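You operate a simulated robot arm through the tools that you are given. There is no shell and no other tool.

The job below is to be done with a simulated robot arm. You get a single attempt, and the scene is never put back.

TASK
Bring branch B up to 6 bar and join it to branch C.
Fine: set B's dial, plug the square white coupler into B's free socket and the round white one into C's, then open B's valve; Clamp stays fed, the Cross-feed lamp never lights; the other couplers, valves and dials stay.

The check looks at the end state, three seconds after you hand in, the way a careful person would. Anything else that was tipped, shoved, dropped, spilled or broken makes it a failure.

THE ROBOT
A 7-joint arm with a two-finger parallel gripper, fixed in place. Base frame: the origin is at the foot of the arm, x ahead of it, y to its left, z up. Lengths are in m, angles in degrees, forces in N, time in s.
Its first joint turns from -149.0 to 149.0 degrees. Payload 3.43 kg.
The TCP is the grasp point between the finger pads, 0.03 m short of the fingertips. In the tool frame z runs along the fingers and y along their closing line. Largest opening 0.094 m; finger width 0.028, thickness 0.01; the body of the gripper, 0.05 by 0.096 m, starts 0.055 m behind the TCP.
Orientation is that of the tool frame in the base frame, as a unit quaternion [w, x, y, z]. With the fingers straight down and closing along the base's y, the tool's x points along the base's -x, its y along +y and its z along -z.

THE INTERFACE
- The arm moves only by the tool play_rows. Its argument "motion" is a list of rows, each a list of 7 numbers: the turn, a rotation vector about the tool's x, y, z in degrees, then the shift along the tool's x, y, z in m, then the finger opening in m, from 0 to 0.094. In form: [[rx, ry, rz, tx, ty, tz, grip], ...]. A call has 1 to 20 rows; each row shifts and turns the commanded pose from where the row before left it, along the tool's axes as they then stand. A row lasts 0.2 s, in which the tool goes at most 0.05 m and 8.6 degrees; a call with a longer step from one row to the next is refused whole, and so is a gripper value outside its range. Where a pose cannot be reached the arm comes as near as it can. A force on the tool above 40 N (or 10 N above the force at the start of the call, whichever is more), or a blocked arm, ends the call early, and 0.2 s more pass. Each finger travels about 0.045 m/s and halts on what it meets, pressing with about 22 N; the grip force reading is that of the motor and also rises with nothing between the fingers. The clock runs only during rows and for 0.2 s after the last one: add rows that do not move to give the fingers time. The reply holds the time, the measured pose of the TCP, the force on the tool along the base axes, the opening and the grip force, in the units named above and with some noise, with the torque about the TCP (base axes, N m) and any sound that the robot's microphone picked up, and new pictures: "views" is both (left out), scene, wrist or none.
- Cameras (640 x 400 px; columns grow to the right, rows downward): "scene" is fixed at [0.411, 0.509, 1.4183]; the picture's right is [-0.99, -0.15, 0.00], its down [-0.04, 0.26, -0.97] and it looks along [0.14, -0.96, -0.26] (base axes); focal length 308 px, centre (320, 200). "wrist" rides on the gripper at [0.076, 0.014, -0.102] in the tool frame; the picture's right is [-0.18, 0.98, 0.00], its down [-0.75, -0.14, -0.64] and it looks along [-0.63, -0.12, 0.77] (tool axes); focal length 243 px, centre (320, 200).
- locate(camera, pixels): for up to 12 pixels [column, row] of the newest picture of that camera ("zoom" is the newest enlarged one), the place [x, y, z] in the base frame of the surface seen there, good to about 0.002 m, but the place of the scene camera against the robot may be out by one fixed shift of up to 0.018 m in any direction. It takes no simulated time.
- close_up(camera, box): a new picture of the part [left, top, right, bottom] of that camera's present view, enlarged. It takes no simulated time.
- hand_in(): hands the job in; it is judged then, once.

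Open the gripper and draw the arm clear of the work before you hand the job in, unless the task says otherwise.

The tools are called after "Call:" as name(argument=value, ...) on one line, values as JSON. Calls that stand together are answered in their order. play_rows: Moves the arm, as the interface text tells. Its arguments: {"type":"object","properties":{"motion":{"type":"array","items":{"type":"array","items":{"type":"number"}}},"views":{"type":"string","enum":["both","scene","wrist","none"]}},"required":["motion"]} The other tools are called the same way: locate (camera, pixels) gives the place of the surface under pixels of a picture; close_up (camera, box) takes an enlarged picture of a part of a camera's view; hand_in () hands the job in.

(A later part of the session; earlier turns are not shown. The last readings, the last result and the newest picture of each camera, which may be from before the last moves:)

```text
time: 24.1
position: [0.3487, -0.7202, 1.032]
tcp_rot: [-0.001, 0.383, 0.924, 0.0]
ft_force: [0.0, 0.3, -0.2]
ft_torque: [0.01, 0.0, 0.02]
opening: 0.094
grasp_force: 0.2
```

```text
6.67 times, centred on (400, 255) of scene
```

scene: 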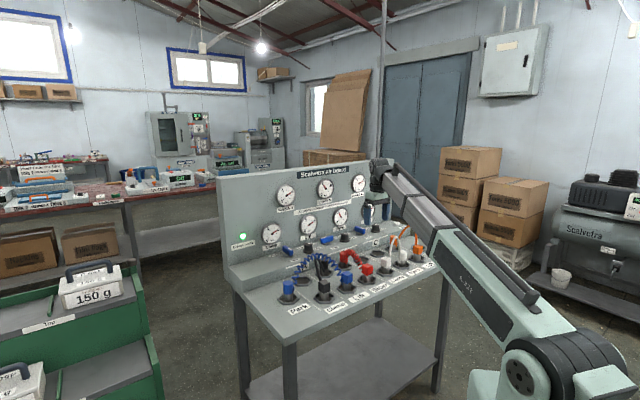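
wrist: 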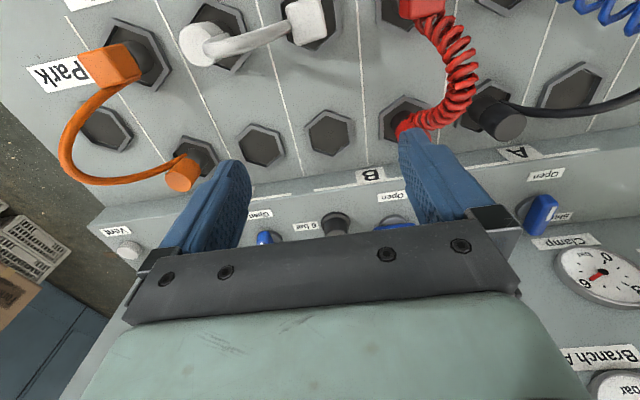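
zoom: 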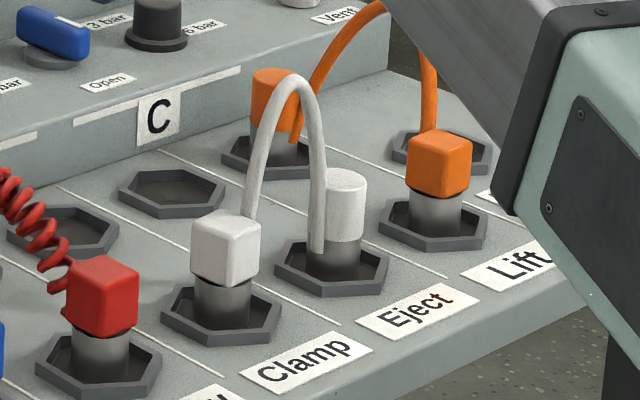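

The sockets are shallow hex cups about 0.05 m wide and the couplers' stems stand inside them. The white hose arches between the facing sides of the two white couplers. I locate cup floors/rims and coupler top corners for exact centres.

Call:
locate(camera="wrist", pixels=[[329.5, 135.5], [352, 130], [307, 138], [326, 114], [334, 155], [260, 147.7], [283, 142], [237, 152]])

Call:
locate(camera="wrist", pixels=[[289, 9], [298, 42], [323, 34], [320, 4], [306, 22], [200, 50], [182, 40], [207, 64], [218, 47], [200, 28], [245, 44], [206, 48]])

```text
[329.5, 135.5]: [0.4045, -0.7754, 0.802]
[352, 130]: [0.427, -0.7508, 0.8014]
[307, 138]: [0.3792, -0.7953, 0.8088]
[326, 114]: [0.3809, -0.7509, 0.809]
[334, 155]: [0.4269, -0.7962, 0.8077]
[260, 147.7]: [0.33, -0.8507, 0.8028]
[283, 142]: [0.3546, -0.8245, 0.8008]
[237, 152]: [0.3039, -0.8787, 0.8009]
```

```text
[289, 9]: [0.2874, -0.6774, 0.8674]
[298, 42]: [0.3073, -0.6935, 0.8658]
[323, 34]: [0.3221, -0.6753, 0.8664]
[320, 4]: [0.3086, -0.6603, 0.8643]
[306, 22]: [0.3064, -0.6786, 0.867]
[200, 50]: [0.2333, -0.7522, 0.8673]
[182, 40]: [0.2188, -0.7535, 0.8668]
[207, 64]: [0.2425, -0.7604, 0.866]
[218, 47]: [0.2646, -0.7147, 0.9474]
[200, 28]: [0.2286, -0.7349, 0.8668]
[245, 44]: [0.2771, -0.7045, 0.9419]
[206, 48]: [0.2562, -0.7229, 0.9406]
```

Centres found: white square (0.306, -0.677), B's free cup (0.404, -0.7745), C's free cup (0.3295, -0.851); cup floor z 0.802, rim 0.809, coupler tops 0.867, hose apex about z 0.95. I turn the tool back to 225° (fingers closing front-to-back) and move above the square coupler.

Call:
play_rows(motion=[[0, 0, -3, 0, 0, 0, 0.094], [0, 0, -6, 0, 0, 0, 0.094], [0, 0, -8, 0, 0, 0, 0.094], [0, 0, -8, 0, 0, 0, 0.094], [0, 0, -8, 0, 0, 0, 0.094], [0, 0, -8, 0, 0, 0, 0.094], [0, 0, -8, 0, 0, 0, 0.094], [0, 0, -8, 0, 0, 0, 0.094], [0, 0, -8, 0, 0, 0, 0.094], [0, 0, -8, 0, 0, 0, 0.094], [0, 0, -8, 0, 0, 0, 0.094], [0, 0, -6, 0, 0, 0, 0.094], [0, 0, -3, 0, 0, 0, 0.094], [0, 0, 0, 0, 0.01, 0.008, 0.094], [0, 0, 0, -0.002, 0.02, 0.012, 0.094], [0, 0, 0, -0.0017, 0.02, 0.012, 0.094], [0, 0, 0, 0, 0.0108, 0.006, 0.094], [0, 0, 0, 0, 0, 0, 0.094]])

```text
time: 27.9
position: [0.3097, -0.6736, 0.9927]
tcp_rot: [0.0, -0.383, 0.924, 0.0]
ft_force: [0.3, 0.0, 0.2]
ft_torque: [0.01, 0.01, -0.01]
opening: 0.0938
grasp_force: 0.1
```

scene: 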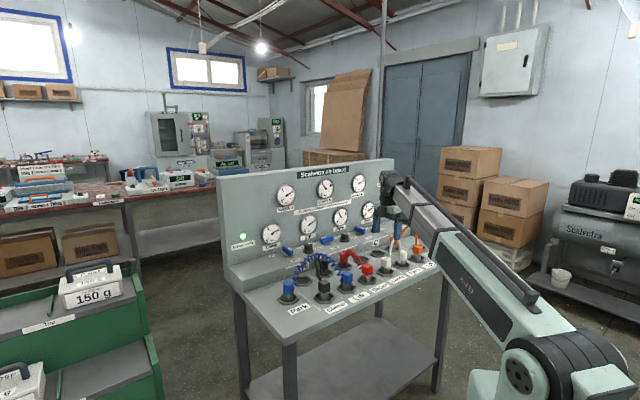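
wrist: 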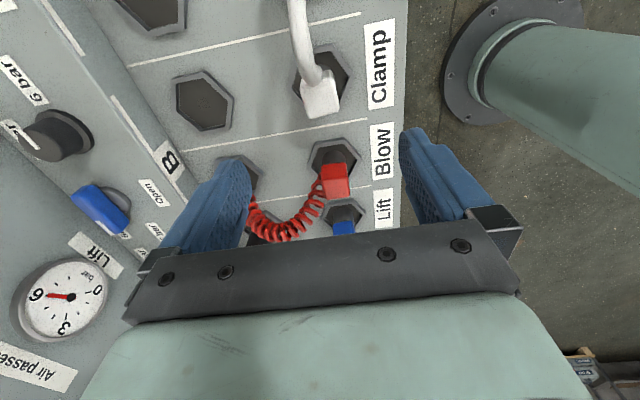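

The square coupler's top shows at wrist (320,95) with the hose leaving upward in the picture. I enlarge to confirm its centre and the hose clearance before descending.

Call:
close_up(camera="wrist", box=[240, 30, 400, 130])

Call:
locate(camera="wrist", pixels=[[320, 98], [305, 90], [336, 88], [306, 110], [338, 108], [320, 85], [312, 75], [306, 60], [300, 40], [296, 10], [322, 112]])

```text
4.00 times, centred on (320, 80) of wrist
```

zoom: 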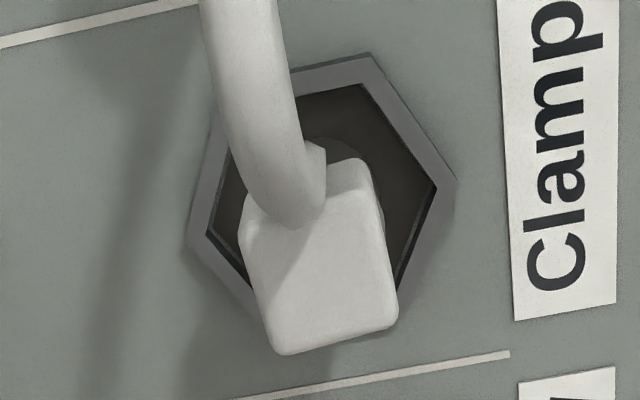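

```text
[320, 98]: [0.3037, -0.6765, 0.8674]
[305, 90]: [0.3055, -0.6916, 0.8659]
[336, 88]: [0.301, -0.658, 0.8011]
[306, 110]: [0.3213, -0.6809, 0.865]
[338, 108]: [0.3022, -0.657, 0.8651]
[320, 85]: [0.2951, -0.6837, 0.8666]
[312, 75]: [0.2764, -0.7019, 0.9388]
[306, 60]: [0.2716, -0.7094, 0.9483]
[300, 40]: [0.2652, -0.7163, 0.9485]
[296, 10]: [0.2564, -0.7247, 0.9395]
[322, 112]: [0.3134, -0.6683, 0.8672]
```

The coupler centre is confirmed within about 2 mm of the tool axis, and the hose stays ~7 mm clear of the gripper body. I descend to z 0.872 and close on the square coupler.

Call:
play_rows(motion=[[0, 0, 0, 0, 0, 0.015, 0.075], [0, 0, 0, 0, 0.0005, 0.03, 0.065], [0, 0, 0, 0, 0.0005, 0.03, 0.065], [0, 0, 0, 0, 0.0005, 0.03, 0.065], [0, 0, 0, 0, 0, 0.013, 0.065], [0, 0, 0, 0, 0, 0.003, 0.065], [0, 0, 0, 0, 0, 0, 0.065]])

```text
time: 29.5
position: [0.3085, -0.6731, 0.87]
tcp_rot: [0.0, -0.384, 0.923, 0.001]
ft_force: [-0.1, 1.0, 0.2]
ft_torque: [0.01, -0.01, -0.01]
opening: 0.0651
grasp_force: 0.1
```

scene: 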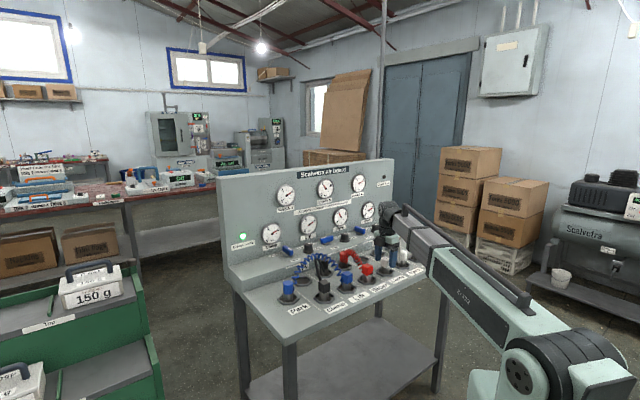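
wrist: 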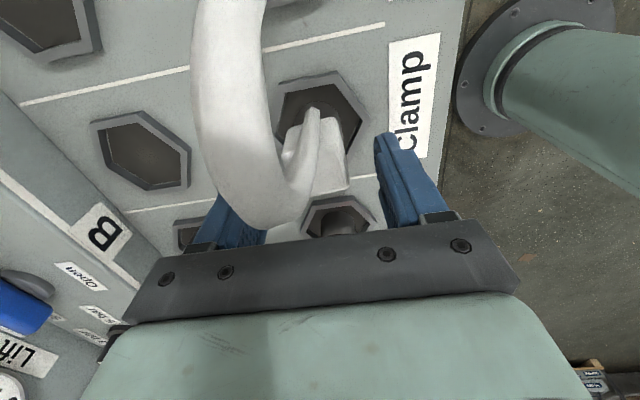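

The fingers straddle the coupler without contact. I check in the scene picture that the forearm stays clear of the orange hose at about (420,250).

Call:
close_up(camera="scene", box=[340, 190, 460, 290])

```text
4.00 times, centred on (400, 240) of scene
```

zoom: 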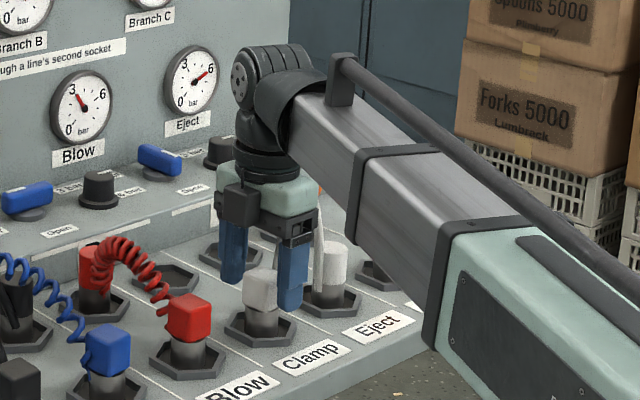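

The forearm is well clear. I close the fingers on the square coupler.

Call:
play_rows(motion=[[0, 0, 0, 0, 0, 0, 0.05], [0, 0, 0, 0, 0, 0, 0.035], [0, 0, 0, 0, 0, 0, 0.025], [0, 0, 0, 0, 0, 0, 0.02], [0, 0, 0, 0, 0, 0, 0.02]], views="wrist")

```text
time: 30.7
position: [0.308, -0.6731, 0.8712]
tcp_rot: [0.0, -0.383, 0.924, 0.001]
ft_force: [-0.1, -0.3, 2.4]
ft_torque: [-0.05, 0.0, -0.02]
opening: 0.0313
grasp_force: 21.9
```

wrist: 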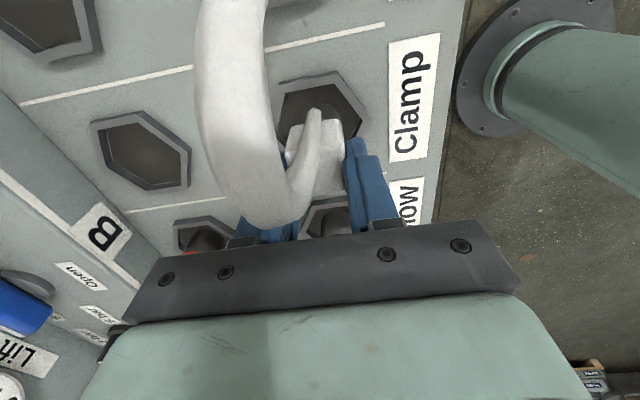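

Gripped at 0.0313 opening with almost no side force. I lift straight up a few centimetres and watch the forces.

Call:
play_rows(motion=[[0, 0, 0, 0, 0, -0.003, 0.02], [0, 0, 0, 0, 0, -0.006, 0.02], [0, 0, 0, 0, 0, -0.008, 0.02], [0, 0, 0, 0, 0, -0.01, 0.02], [0, 0, 0, 0, 0, -0.008, 0.02], [0, 0, 0, 0, 0, 0, 0.02]])

```text
time: 32.1
position: [0.3101, -0.6744, 0.906]
tcp_rot: [0.0, -0.383, 0.924, 0.0]
ft_force: [-0.2, -0.2, -0.8]
ft_torque: [0.0, 0.03, 0.0]
opening: 0.02
grasp_force: 0.0
```

scene: 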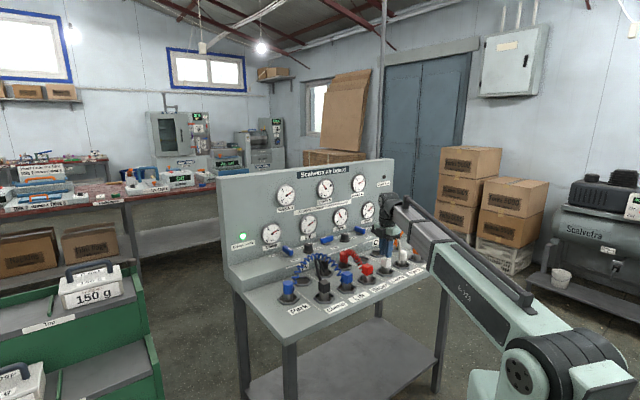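
wrist: 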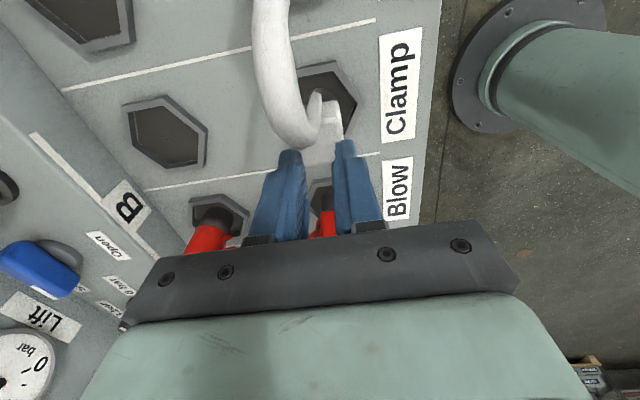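

The fingers slipped off: opening is now 0.02 and the coupler appears still seated. I look closely at the coupler's state in both views.

Call:
close_up(camera="wrist", box=[240, 60, 400, 160])

Call:
close_up(camera="scene", box=[360, 225, 440, 285])

Call:
locate(camera="wrist", pixels=[[330, 110], [328, 135], [320, 125], [338, 125], [312, 110], [322, 148]])

```text
4.00 times, centred on (320, 110) of wrist
```

zoom: 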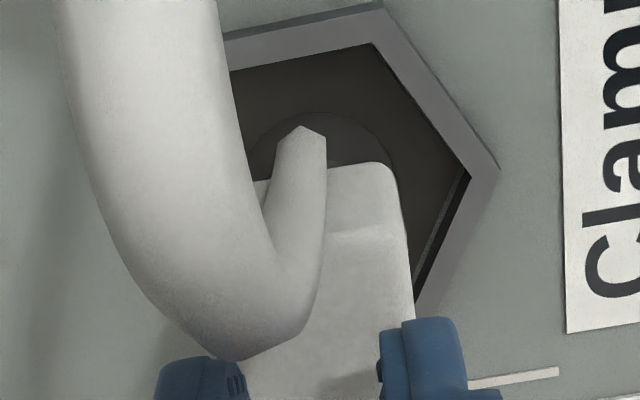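

```text
6.67 times, centred on (400, 255) of scene
```

zoom: 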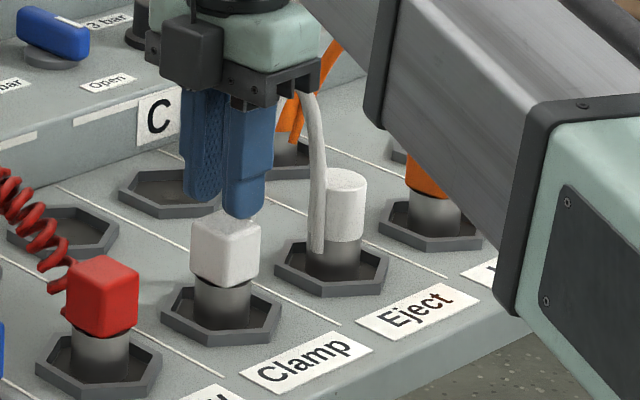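

```text
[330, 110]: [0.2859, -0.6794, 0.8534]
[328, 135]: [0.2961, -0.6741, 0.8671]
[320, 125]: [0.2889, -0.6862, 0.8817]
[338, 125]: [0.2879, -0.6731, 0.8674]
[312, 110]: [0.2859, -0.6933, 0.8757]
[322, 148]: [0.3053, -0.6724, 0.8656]
```

The coupler is still seated firmly. I reopen, tilt the hand 10° away from the hose about the closing axis, and regrasp lower (tips near the bottom of the coupler body) with a full closing command.

Call:
play_rows(motion=[[0, 0, 0, 0, 0, -0.004, 0.035], [0, 0, 0, 0, 0, 0, 0.05], [0, 4, 0, 0, 0.0008, 0, 0.06], [0, 6, 0, 0, 0.0008, 0, 0.06], [0, 0, 0, 0, 0, 0, 0.06], [0, 0, 0, -0.0015, 0, 0.015, 0.06], [0, 0, 0, -0.0018, 0, 0.02, 0.06], [0, 0, 0, -0.0018, 0, 0.016, 0.06], [0, 0, 0, 0, 0, 0.006, 0.06], [0, 0, 0, 0, 0, 0, 0.06]])

```text
time: 34.3
position: [0.3037, -0.6763, 0.8533]
tcp_rot: [-0.081, -0.381, 0.92, -0.033]
ft_force: [-0.3, -0.7, 1.1]
ft_torque: [0.0, 0.0, 0.0]
opening: 0.0603
grasp_force: 0.0
```

scene: 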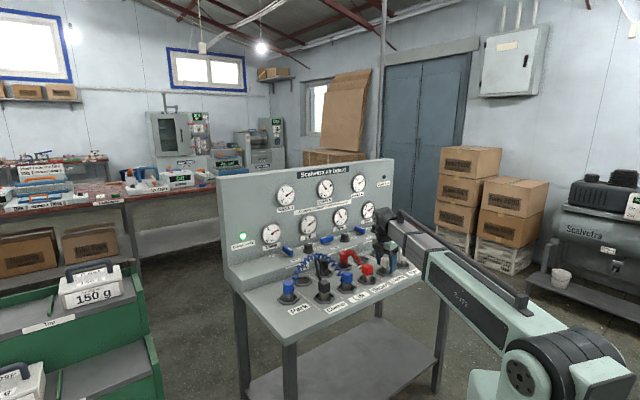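
wrist: 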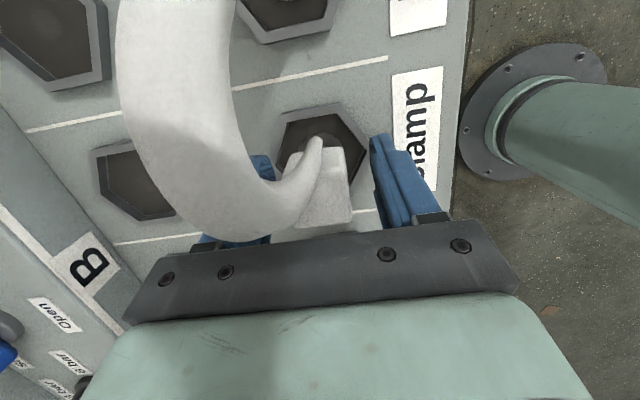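

Positioned at the coupler's centre with no contact. I close fully and let the grip build up.

Call:
play_rows(motion=[[0, 0, 0, 0, 0, 0, 0.045], [0, 0, 0, 0, 0, 0, 0.03], [0, 0, 0, 0, 0, 0, 0.0], [0, 0, 0, 0, 0, 0, 0.0], [0, 0, 0, 0, 0, 0, 0.0], [0, 0, 0, 0, 0, 0, 0.0]], views="wrist")

```text
time: 35.7
position: [0.3041, -0.676, 0.8535]
tcp_rot: [-0.081, -0.382, 0.92, -0.033]
ft_force: [-0.1, -1.2, -0.1]
ft_torque: [-0.01, 0.0, -0.01]
opening: 0.0359
grasp_force: 21.8
```

wrist: 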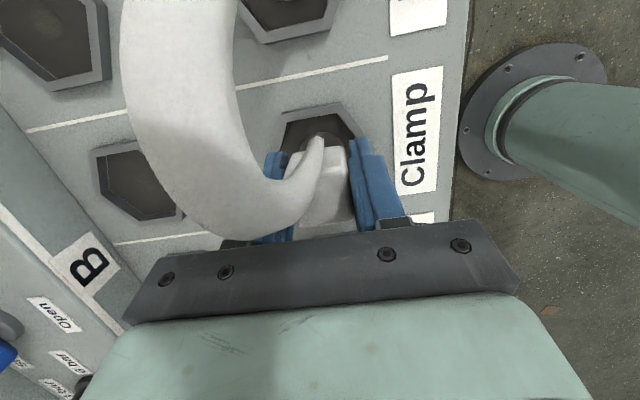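

Opening is now 0.0359 (full body width; the earlier grip was on the rounded top). I lift slowly in small steps, straight up in the base frame.

Call:
play_rows(motion=[[0, 0, 0, 0.0003, 0, -0.002, 0.0], [0, 0, 0, 0.0003, 0, -0.002, 0.0], [0, 0, 0, 0.0005, 0, -0.003, 0.0], [0, 0, 0, 0, 0, 0, 0.0]], views="wrist")

```text
time: 36.7
position: [0.3039, -0.6757, 0.861]
tcp_rot: [-0.081, -0.381, 0.92, -0.033]
ft_force: [-0.1, 0.6, -1.0]
ft_torque: [0.02, 0.0, 0.04]
opening: 0.0361
grasp_force: 23.0
```

wrist: 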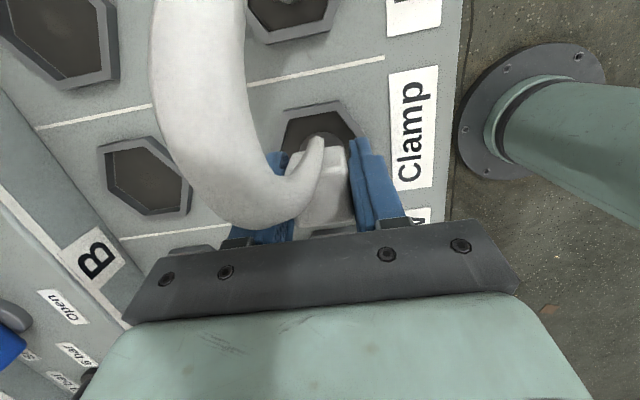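

The coupler rises with the fingers (same place between the pads) and the force is small. I continue lifting.

Call:
play_rows(motion=[[0, 0, 0, 0.0009, 0, -0.005, 0.0], [0, 0, 0, 0.0014, 0, -0.008, 0.0], [0, 0, 0, 0.0017, 0, -0.01, 0.0], [0, 0, 0, 0.0014, 0, -0.008, 0.0], [0, 0, 0, 0.0007, 0, -0.004, 0.0], [0, 0, 0, 0, 0, 0, 0.0]])

Call:
close_up(camera="scene", box=[350, 215, 440, 285])

```text
time: 38.1
position: [0.3044, -0.6759, 0.8952]
tcp_rot: [-0.081, -0.382, 0.92, -0.032]
ft_force: [-0.2, 0.5, -1.5]
ft_torque: [0.02, -0.02, 0.0]
opening: 0.036
grasp_force: 21.9
```

scene: 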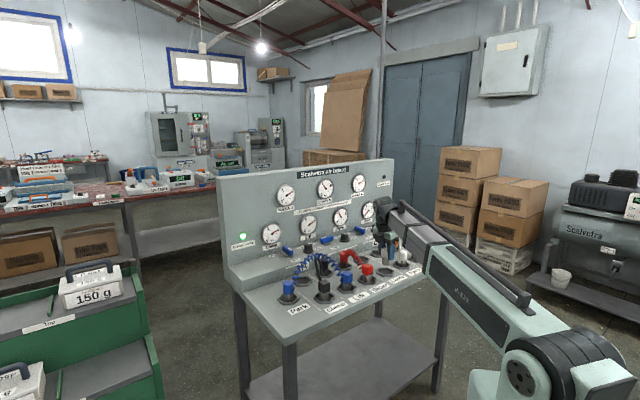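
wrist: 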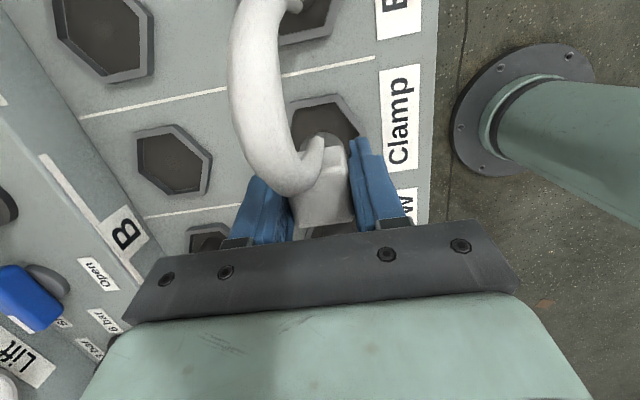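

```text
5.71 times, centred on (395, 250) of scene
```

zoom: 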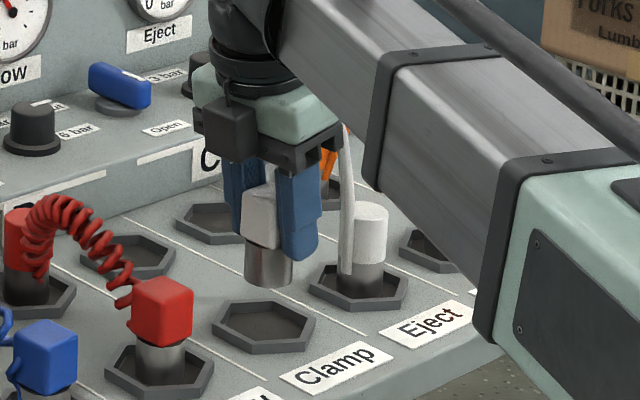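

The square coupler is out, and the green Clamp lamp is still lit. I carry it straight back 0.14 m towards B's free socket, at low height and slowly because of the hose.

Call:
play_rows(motion=[[0, 0, 0, 0, -0.005, 0, 0.0], [0, 0, 0, 0, -0.012, 0, 0.0], [0, 0, 0, 0, -0.018, 0, 0.0], [0, 0, 0, 0, -0.02, 0, 0.0], [0, 0, 0, 0, -0.02, 0, 0.0], [0, 0, 0, 0, -0.02, 0, 0.0], [0, 0, 0, 0, -0.02, 0, 0.0], [0, 0, 0, 0, -0.014, 0, 0.0], [0, 0, 0, 0, -0.008, 0, 0.0], [0, 0, 0, 0, -0.003, 0, 0.0], [0, 0, 0, 0, 0, 0, 0.0]])

Call:
close_up(camera="scene", box=[340, 205, 440, 285])

```text
time: 40.5
position: [0.4045, -0.7747, 0.8956]
tcp_rot: [-0.081, -0.381, 0.92, -0.033]
ft_force: [0.8, 0.7, -1.8]
ft_torque: [-0.01, 0.02, -0.01]
opening: 0.0361
grasp_force: 22.0
```

scene: 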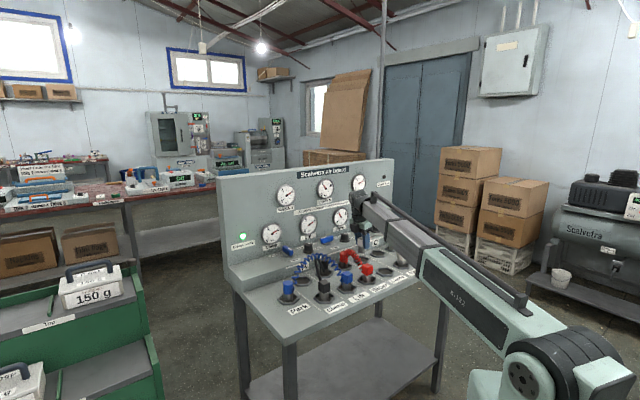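
wrist: 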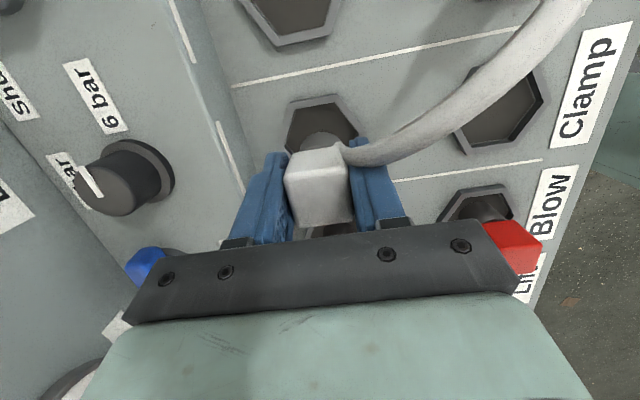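

```text
5.00 times, centred on (390, 245) of scene
```

zoom: 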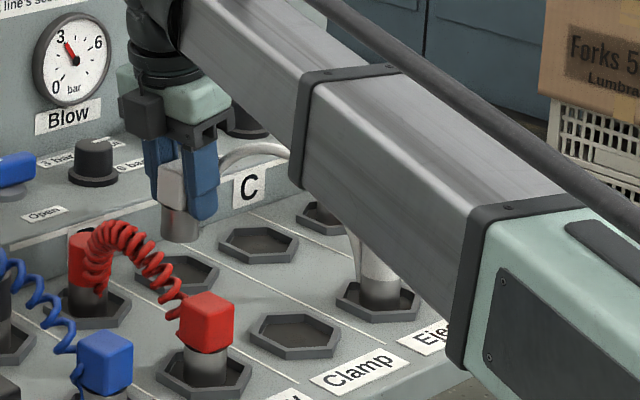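

The coupler hangs over B's free socket; the hose follows with slack. I enlarge the wrist view to check alignment with the hex cup below.

Call:
close_up(camera="wrist", box=[240, 70, 400, 170])

Call:
locate(camera="wrist", pixels=[[290, 101], [334, 94], [358, 134], [285, 147], [320, 120], [318, 170], [300, 160], [340, 155], [298, 185], [345, 180]])

```text
4.00 times, centred on (320, 120) of wrist
```

zoom: 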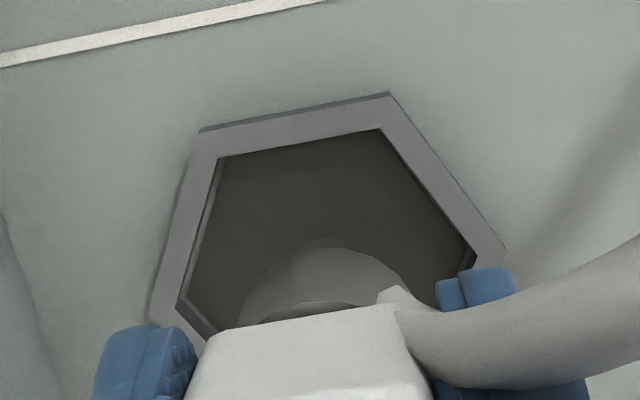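

```text
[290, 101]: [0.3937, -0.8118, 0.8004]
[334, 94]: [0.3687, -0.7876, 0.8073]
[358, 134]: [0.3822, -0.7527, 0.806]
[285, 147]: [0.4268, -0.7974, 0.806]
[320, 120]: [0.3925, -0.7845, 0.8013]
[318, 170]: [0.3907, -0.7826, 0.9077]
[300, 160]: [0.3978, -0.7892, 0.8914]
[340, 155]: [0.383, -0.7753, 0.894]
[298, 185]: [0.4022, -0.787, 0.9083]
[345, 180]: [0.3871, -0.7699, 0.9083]
```

The hex cup centre is at (0.4043, -0.7755) and the coupler is centred within about 1 mm. I lower straight down, stopping just short of seating.

Call:
play_rows(motion=[[0, 0, 0, 0.0001, -0.0004, 0.005, 0.0], [0, 0, 0, -0.0012, 0, 0.01, 0.0], [0, 0, 0, -0.0017, 0, 0.01, 0.0], [0, 0, 0, -0.0014, 0, 0.008, 0.0], [0, 0, 0, -0.0005, 0, 0.003, 0.0], [0, 0, 0, 0, 0, 0, 0.0]])

```text
time: 41.9
position: [0.4041, -0.7751, 0.8591]
tcp_rot: [-0.081, -0.382, 0.92, -0.033]
ft_force: [-0.6, 0.1, -1.5]
ft_torque: [0.01, -0.02, 0.0]
opening: 0.0359
grasp_force: 22.2
```

scene: 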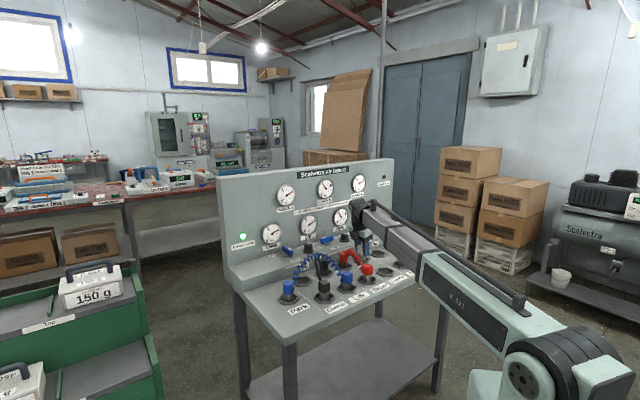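
wrist: 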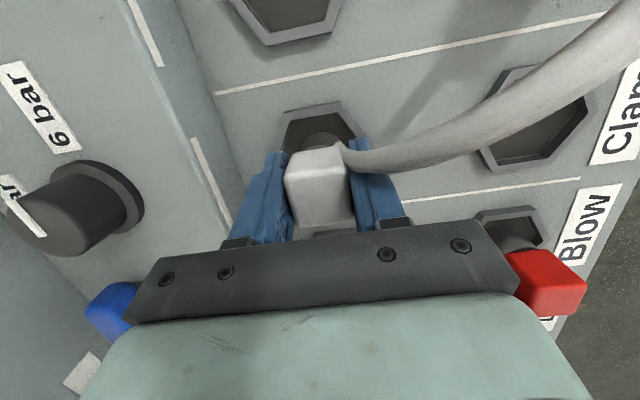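

No contact yet at z 0.859; seating height is about 0.853. I lower the rest gently and press lightly.

Call:
play_rows(motion=[[0, 0, 0, -0.0004, 0, 0.0025, 0.0], [0, 0, 0, -0.0004, 0, 0.0022, 0.0], [0, 0, 0, -0.0003, 0, 0.0015, 0.0], [0, 0, 0, 0, 0, 0, 0.0]], views="wrist")

```text
time: 42.9
position: [0.4032, -0.7758, 0.8537]
tcp_rot: [-0.081, -0.382, 0.92, -0.033]
ft_force: [-0.7, 0.4, -0.9]
ft_torque: [0.0, -0.04, 0.01]
opening: 0.0362
grasp_force: 21.7
```

wrist: 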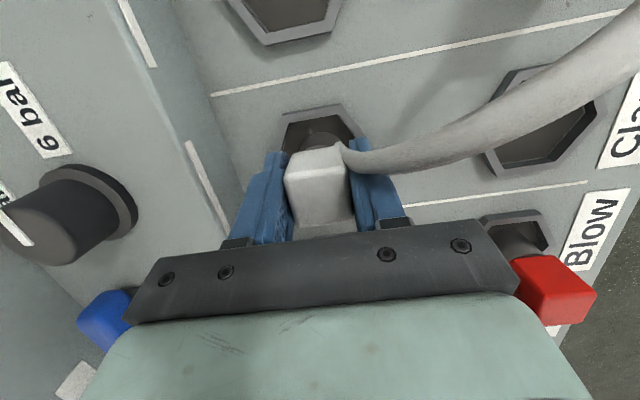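

Still no contact force at z 0.8537. I press further in 1 mm steps.

Call:
play_rows(motion=[[0, 0, 0, -0.0002, 0, 0.001, 0.0], [0, 0, 0, -0.0002, 0, 0.001, 0.0], [0, 0, 0, 0, 0, 0, 0.0]], views="none")

```text
time: 43.7
position: [0.4016, -0.7765, 0.8527]
tcp_rot: [-0.08, -0.381, 0.92, -0.033]
ft_force: [2.1, -2.5, 17.7]
ft_torque: [-0.03, -0.02, -0.03]
opening: 0.0363
grasp_force: 21.8
```

The coupler touches the cup floor (17.7 N) at the same height it had in its old socket. It drifted about 2 mm sideways along the row, so I lift 2 mm, recentre and set it down again.

Call:
play_rows(motion=[[0, 0, 0, 0.0005, 0, -0.003, 0.0], [0, 0, 0, -0.002, -0.0006, -0.0004, 0.0], [0, 0, 0, 0, 0, 0, 0.0], [0, 0, 0, -0.0003, 0, 0.0017, 0.0], [0, 0, 0, -0.0002, 0, 0.001, 0.0], [0, 0, 0, 0, 0, 0, 0.0]])

```text
time: 45.1
position: [0.4052, -0.7749, 0.8505]
tcp_rot: [-0.081, -0.381, 0.92, -0.033]
ft_force: [0.6, -0.4, 11.1]
ft_torque: [0.02, 0.03, 0.02]
opening: 0.0361
grasp_force: 22.0
```

scene: 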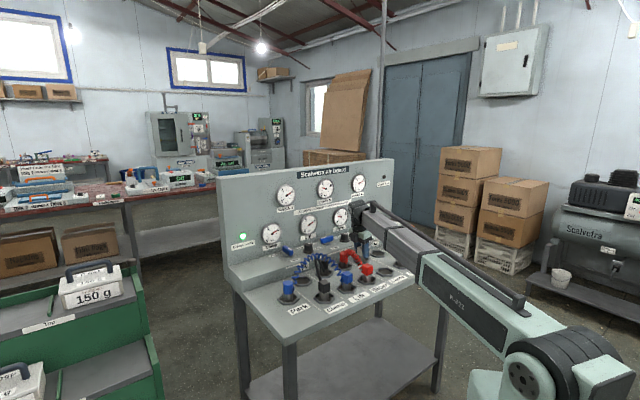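
wrist: 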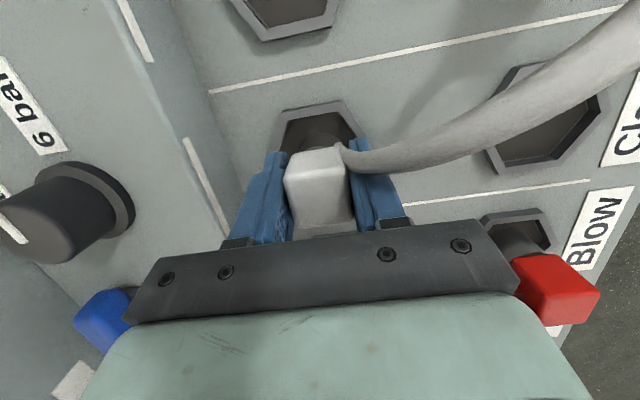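

Seated with 11 N at z 0.851 and centred (s 0.261, n 0.8345). I open the fingers slowly and check whether the coupler stays upright.

Call:
play_rows(motion=[[0, 0, 0, 0, 0, 0, 0.037], [0, 0, 0, 0, 0, 0, 0.042], [0, 0, 0, 0, 0, 0, 0.048], [0, 0, 0, 0, 0, 0, 0.055], [0, 0, 0, 0, 0, 0, 0.058], [0, 0, 0, 0, 0, 0, 0.058]])

Call:
close_up(camera="scene", box=[340, 205, 440, 285])

Call:
close_up(camera="wrist", box=[220, 80, 420, 230])

```text
time: 46.5
position: [0.4043, -0.775, 0.852]
tcp_rot: [-0.081, -0.382, 0.92, -0.033]
ft_force: [-0.2, 0.1, 0.2]
ft_torque: [-0.03, -0.01, -0.01]
opening: 0.058
grasp_force: 0.0
```

scene: 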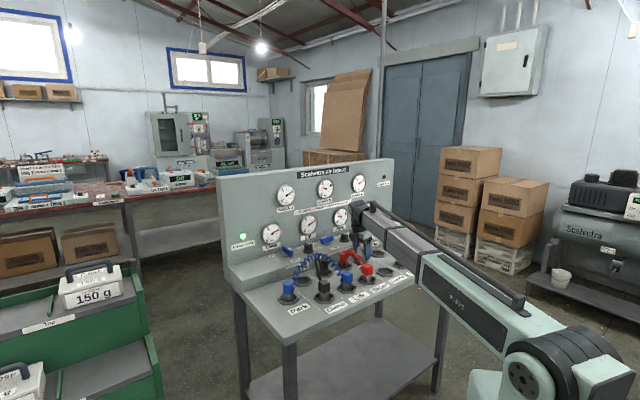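
wrist: 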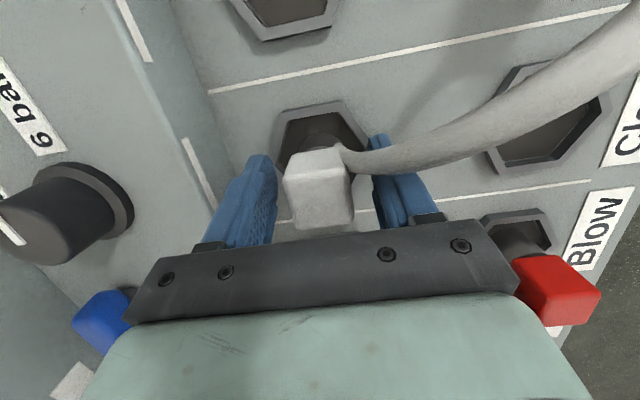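

```text
5.00 times, centred on (390, 245) of scene
```

zoom: 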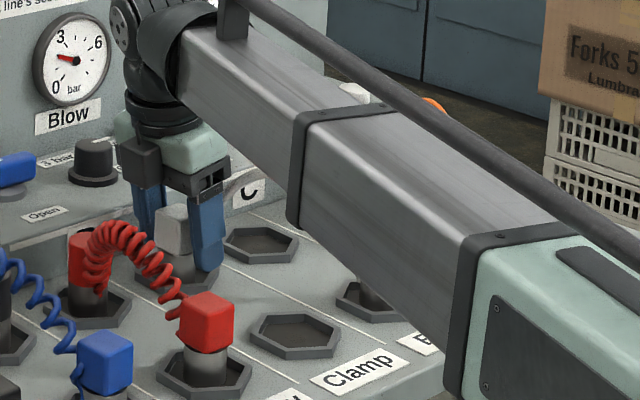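

```text
2.67 times, centred on (320, 155) of wrist
```

zoom: 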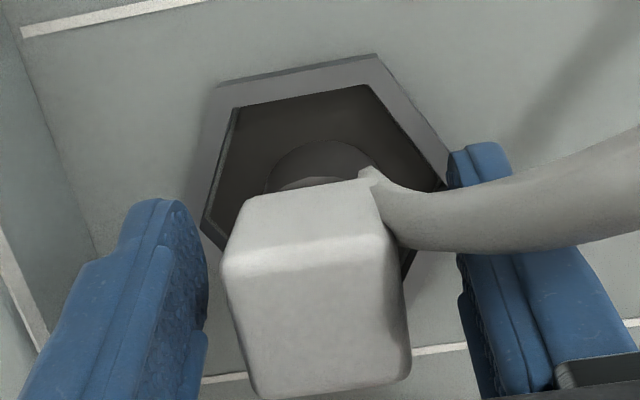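

The Blow needle moved, which shows B's line is now connected through the square coupler, and the coupler stands upright. I retract along the tool axis, away from the hose.

Call:
play_rows(motion=[[0, 0, 0, 0, 0, -0.006, 0.058], [0, 0, 0, 0, 0, -0.015, 0.058], [0, 0, 0, 0, 0, -0.02, 0.058], [0, 0, 0, 0, 0, -0.03, 0.07], [0, 0, 0, 0, 0, -0.03, 0.08], [0, 0, 0, 0, 0, -0.03, 0.08], [0, 0, 0, 0, 0, -0.02, 0.08], [0, 0, 0, 0, 0, 0, 0.08]])

Call:
close_up(camera="scene", box=[220, 160, 440, 290])

```text
time: 48.3
position: [0.424, -0.7564, 1.0007]
tcp_rot: [-0.081, -0.382, 0.92, -0.033]
ft_force: [-0.8, 0.8, -0.5]
ft_torque: [-0.01, -0.02, 0.0]
opening: 0.0796
grasp_force: 0.1
```

scene: 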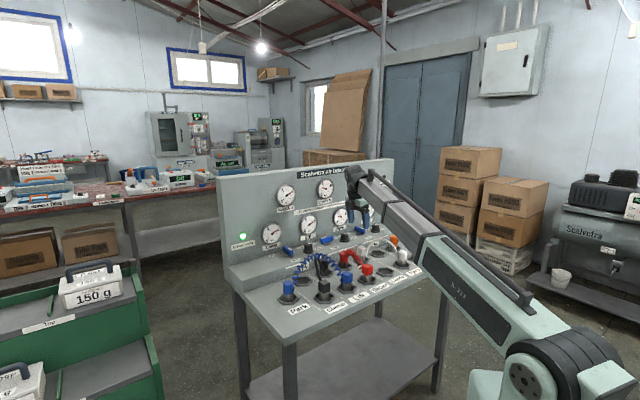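
wrist: 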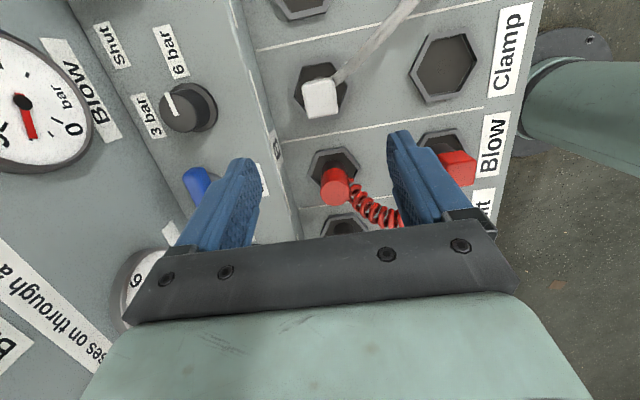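

```text
2.91 times, centred on (330, 225) of scene
```

zoom: 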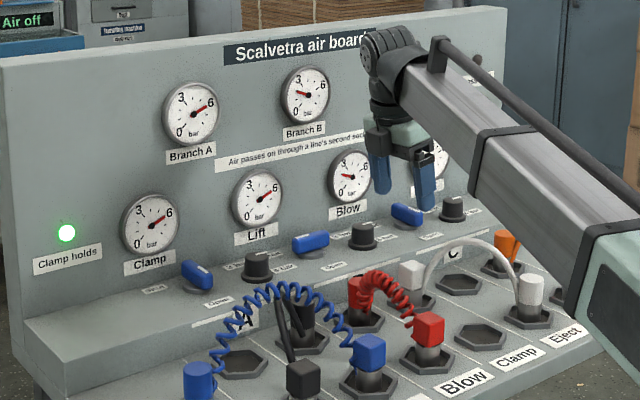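

Clamp lamp still lit, the white square stands in B's socket, dial B at 6. I level the tool and move above the round white coupler (about (0.231, -0.750)).

Call:
play_rows(motion=[[0, -4, 0, 0, 0, 0, 0.08], [0, -6, 0, 0, 0, -0.005, 0.08], [0, 0, 0, 0.008, 0.008, -0.005, 0.08], [0, 0, 0, 0.018, 0.02, 0, 0.08], [0, 0, 0, 0.025, 0.027, 0, 0.08], [0, 0, 0, 0.027, 0.029, 0, 0.08], [0, 0, 0, 0.025, 0.027, 0, 0.08], [0, 0, 0, 0.018, 0.02, 0, 0.08], [0, 0, 0, 0.009, 0.009, 0, 0.08], [0, 0, 0, 0, 0, 0, 0.08]])

```text
time: 50.5
position: [0.2326, -0.7489, 1.0117]
tcp_rot: [-0.001, -0.384, 0.923, 0.001]
ft_force: [0.1, 0.2, 0.0]
ft_torque: [0.01, -0.02, 0.01]
opening: 0.08
grasp_force: 0.0
```

scene: 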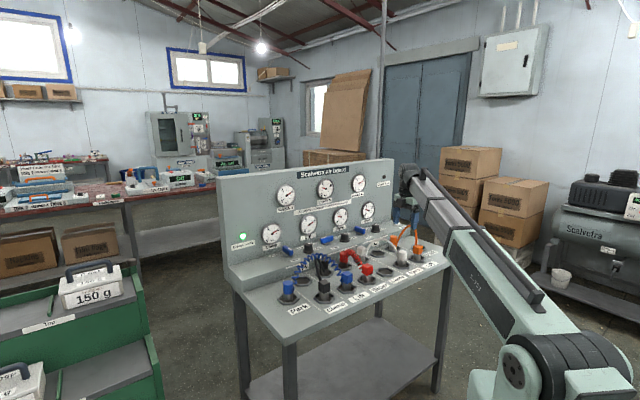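
wrist: 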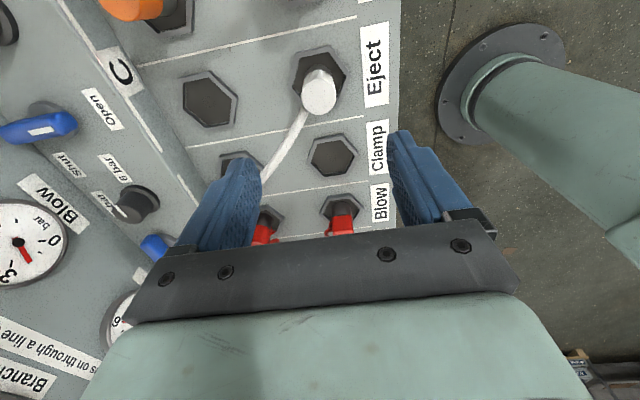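

The round coupler is at wrist (321,90), C's free cup at (208,98). I enlarge to see where the hose leaves the coupler and measure the centres.

Call:
close_up(camera="wrist", box=[240, 40, 400, 140])

Call:
locate(camera="wrist", pixels=[[321, 97], [304, 97], [338, 95], [321, 82], [323, 113], [305, 115], [295, 130], [285, 150], [208, 103], [180, 92], [237, 110], [194, 77]])

Call:
close_up(camera="scene", box=[350, 215, 440, 285])

```text
4.00 times, centred on (320, 90) of wrist
```

zoom: 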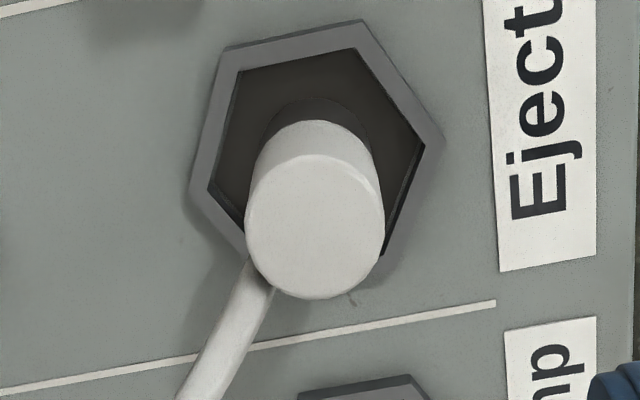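

```text
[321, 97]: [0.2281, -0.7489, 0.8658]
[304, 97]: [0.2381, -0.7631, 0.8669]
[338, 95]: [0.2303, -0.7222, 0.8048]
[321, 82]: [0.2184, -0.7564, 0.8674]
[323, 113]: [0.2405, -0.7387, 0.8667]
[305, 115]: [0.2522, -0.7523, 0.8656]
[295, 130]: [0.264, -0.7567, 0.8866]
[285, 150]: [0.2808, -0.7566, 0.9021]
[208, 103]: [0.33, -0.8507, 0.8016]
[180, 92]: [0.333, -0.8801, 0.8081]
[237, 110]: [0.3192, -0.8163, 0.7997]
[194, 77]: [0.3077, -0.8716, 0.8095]
```

```text
5.71 times, centred on (395, 250) of scene
```

zoom: 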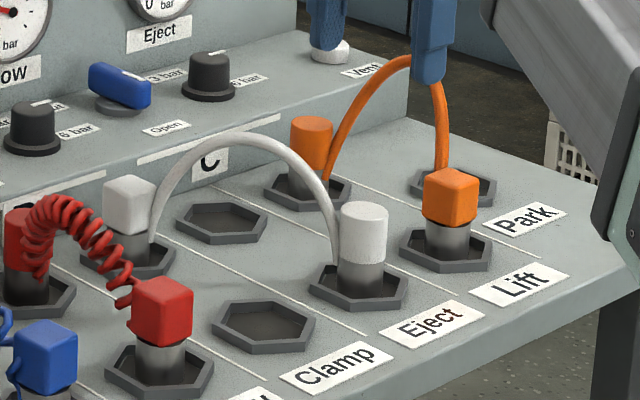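

Round coupler centre is about (0.231, -0.749), with the hose leaving on the side facing B and bending back. I turn the tool 25° so the back finger avoids the hose, and lean the hand 10° away from it, before descending.

Call:
play_rows(motion=[[0, 0, 4, 0, 0, 0, 0.07], [0, 0, 7, 0, 0, 0, 0.065], [0, 0, 8, 0, 0, 0, 0.065], [0, 0, 6, 0, 0, 0, 0.065], [0, -4, 0, 0, 0, 0, 0.065], [0, -6, 0, 0, 0, 0, 0.065], [0, 0, 0, 0, 0, 0, 0.065]])

```text
time: 52.1
position: [0.2328, -0.7497, 1.0107]
tcp_rot: [0.085, -0.175, 0.981, 0.015]
ft_force: [-0.4, 0.6, 0.3]
ft_torque: [-0.01, -0.01, -0.01]
opening: 0.0649
grasp_force: 0.0
```

scene: 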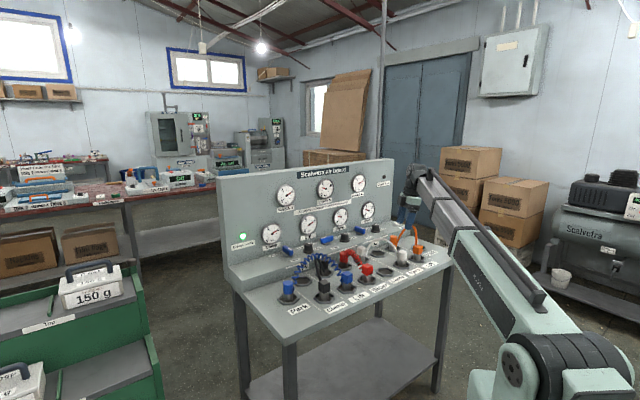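
wrist: 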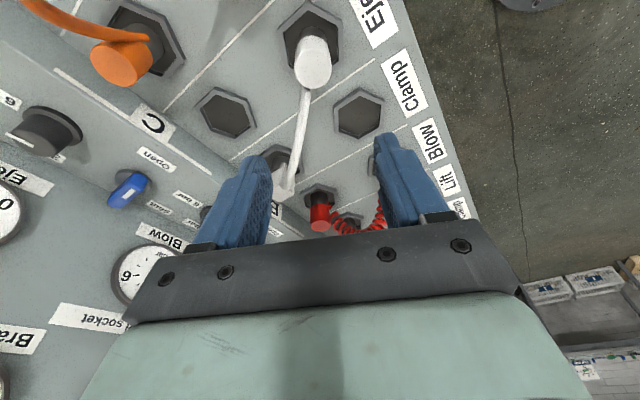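

In this view the hose runs exactly between the fingers, so they will pass on both sides of it. I descend along the vertical to grasp height.

Call:
play_rows(motion=[[0, 0, 0, 0.0028, 0.0005, 0.015, 0.065], [0, 0, 0, 0.0056, 0.0006, 0.03, 0.065], [0, 0, 0, 0.0056, 0, 0.03, 0.065], [0, 0, 0, 0.0056, 0, 0.03, 0.065], [0, 0, 0, 0.0047, 0, 0.025, 0.065], [0, 0, 0, 0.0028, 0, 0.015, 0.065], [0, 0, 0, 0.0016, 0, 0.0084, 0.065], [0, 0, 0, 0, 0, 0, 0.065]])

Call:
close_up(camera="wrist", box=[220, 100, 420, 225])

```text
time: 53.9
position: [0.2303, -0.7485, 0.8551]
tcp_rot: [0.085, -0.173, 0.981, 0.015]
ft_force: [-0.1, -0.3, 0.3]
ft_torque: [0.0, -0.01, -0.01]
opening: 0.0646
grasp_force: 0.0
```

scene: 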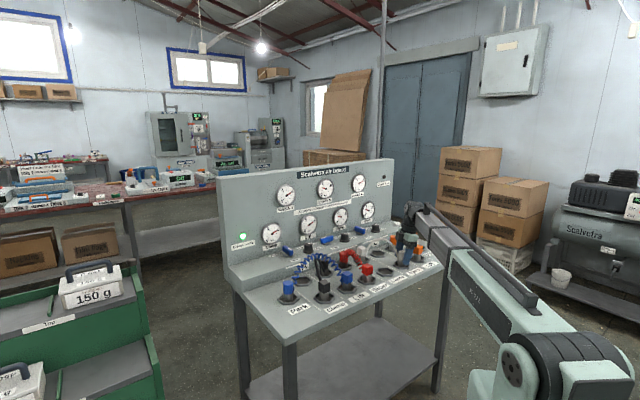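
wrist: 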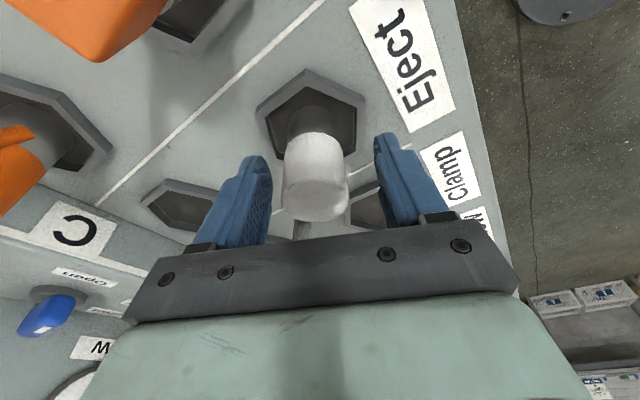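

```text
3.20 times, centred on (320, 162) of wrist
```

zoom: 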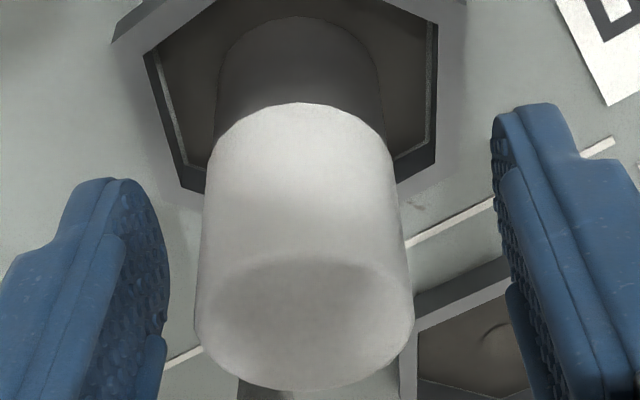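

The coupler sits slightly left of the middle between the fingers. I shift 1.5 mm that way and close.

Call:
play_rows(motion=[[0, 0, 0, 0, -0.0015, 0, 0.055], [0, 0, 0, 0, 0, 0, 0.045], [0, 0, 0, 0, 0, 0, 0.038], [0, 0, 0, 0, 0, 0, 0.02], [0, 0, 0, 0, 0, 0, 0.0], [0, 0, 0, 0, 0, 0, 0.0], [0, 0, 0, 0, 0, 0, 0.0]], views="wrist")

```text
time: 55.5
position: [0.2305, -0.7506, 0.8561]
tcp_rot: [0.086, -0.174, 0.981, 0.016]
ft_force: [0.0, -0.4, 0.8]
ft_torque: [-0.04, 0.0, 0.0]
opening: 0.0342
grasp_force: 22.0
```

wrist: 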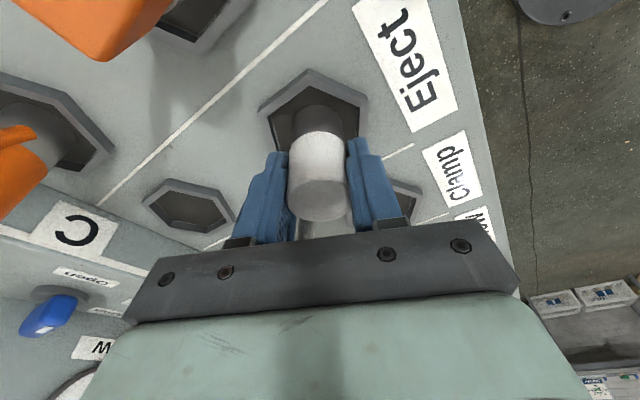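

Gripped at 0.0342 with no side force. I lift slowly, straight up.

Call:
play_rows(motion=[[0, 0, 0, -0.0003, 0, -0.002, 0.0], [0, 0, 0, -0.0004, 0, -0.002, 0.0], [0, 0, 0, -0.0005, 0, -0.003, 0.0], [0, 0, 0, -0.0007, 0, -0.004, 0.0], [0, 0, 0, 0, 0, 0, 0.0]], views="wrist")

```text
time: 56.7
position: [0.2316, -0.7495, 0.8653]
tcp_rot: [0.085, -0.174, 0.981, 0.017]
ft_force: [-0.6, -0.1, -1.1]
ft_torque: [0.0, 0.0, 0.02]
opening: 0.0342
grasp_force: 21.4
```

wrist: 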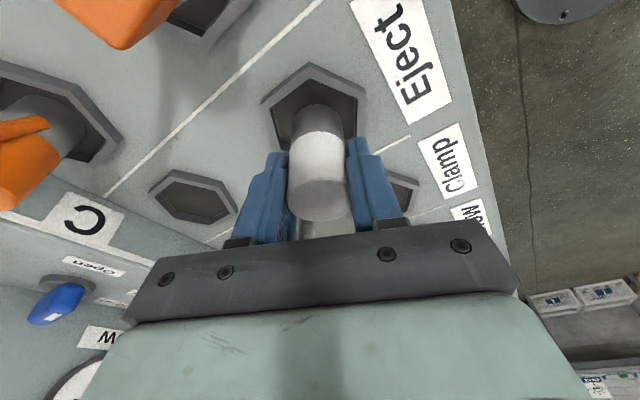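

The round coupler comes along. I lift it another 3 cm and check the hose in the scene.

Call:
play_rows(motion=[[0, 0, 0, -0.0009, 0, -0.005, 0.0], [0, 0, 0, -0.0016, 0, -0.009, 0.0], [0, 0, 0, -0.0018, 0, -0.01, 0.0], [0, 0, 0, -0.0011, 0, -0.006, 0.0], [0, 0, 0, -0.0004, 0, -0.002, 0.0], [0, 0, 0, 0, 0, 0, 0.0]])

Call:
close_up(camera="scene", box=[340, 205, 440, 285])

```text
time: 58.1
position: [0.2316, -0.7505, 0.8978]
tcp_rot: [0.086, -0.174, 0.981, 0.016]
ft_force: [0.6, 1.4, -0.9]
ft_torque: [0.02, 0.01, 0.05]
opening: 0.0339
grasp_force: 22.3
```

scene: 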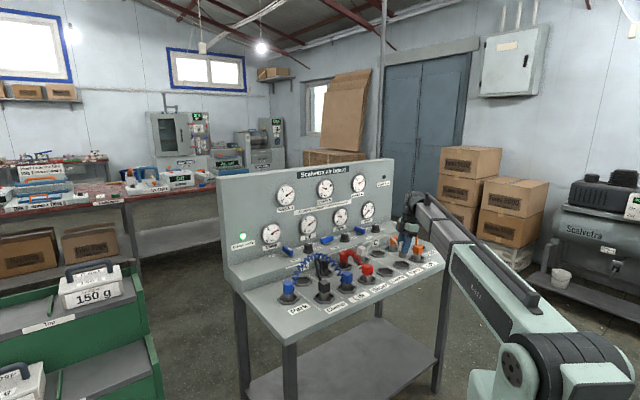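
wrist: 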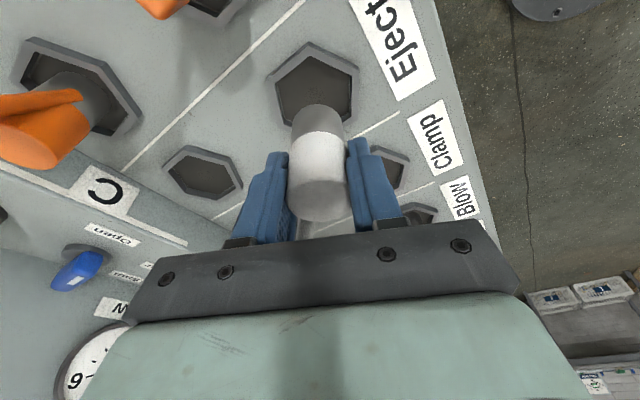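

```text
5.00 times, centred on (390, 245) of scene
```

zoom: 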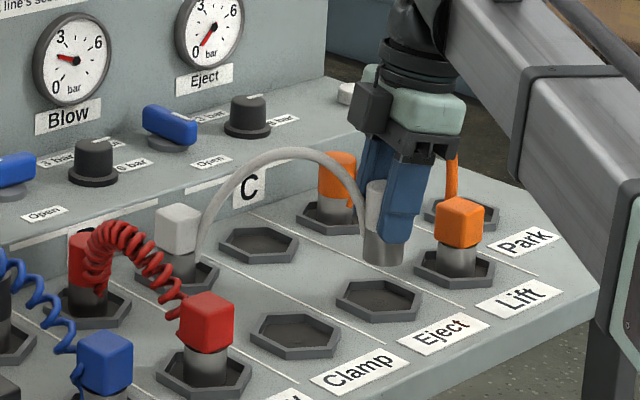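

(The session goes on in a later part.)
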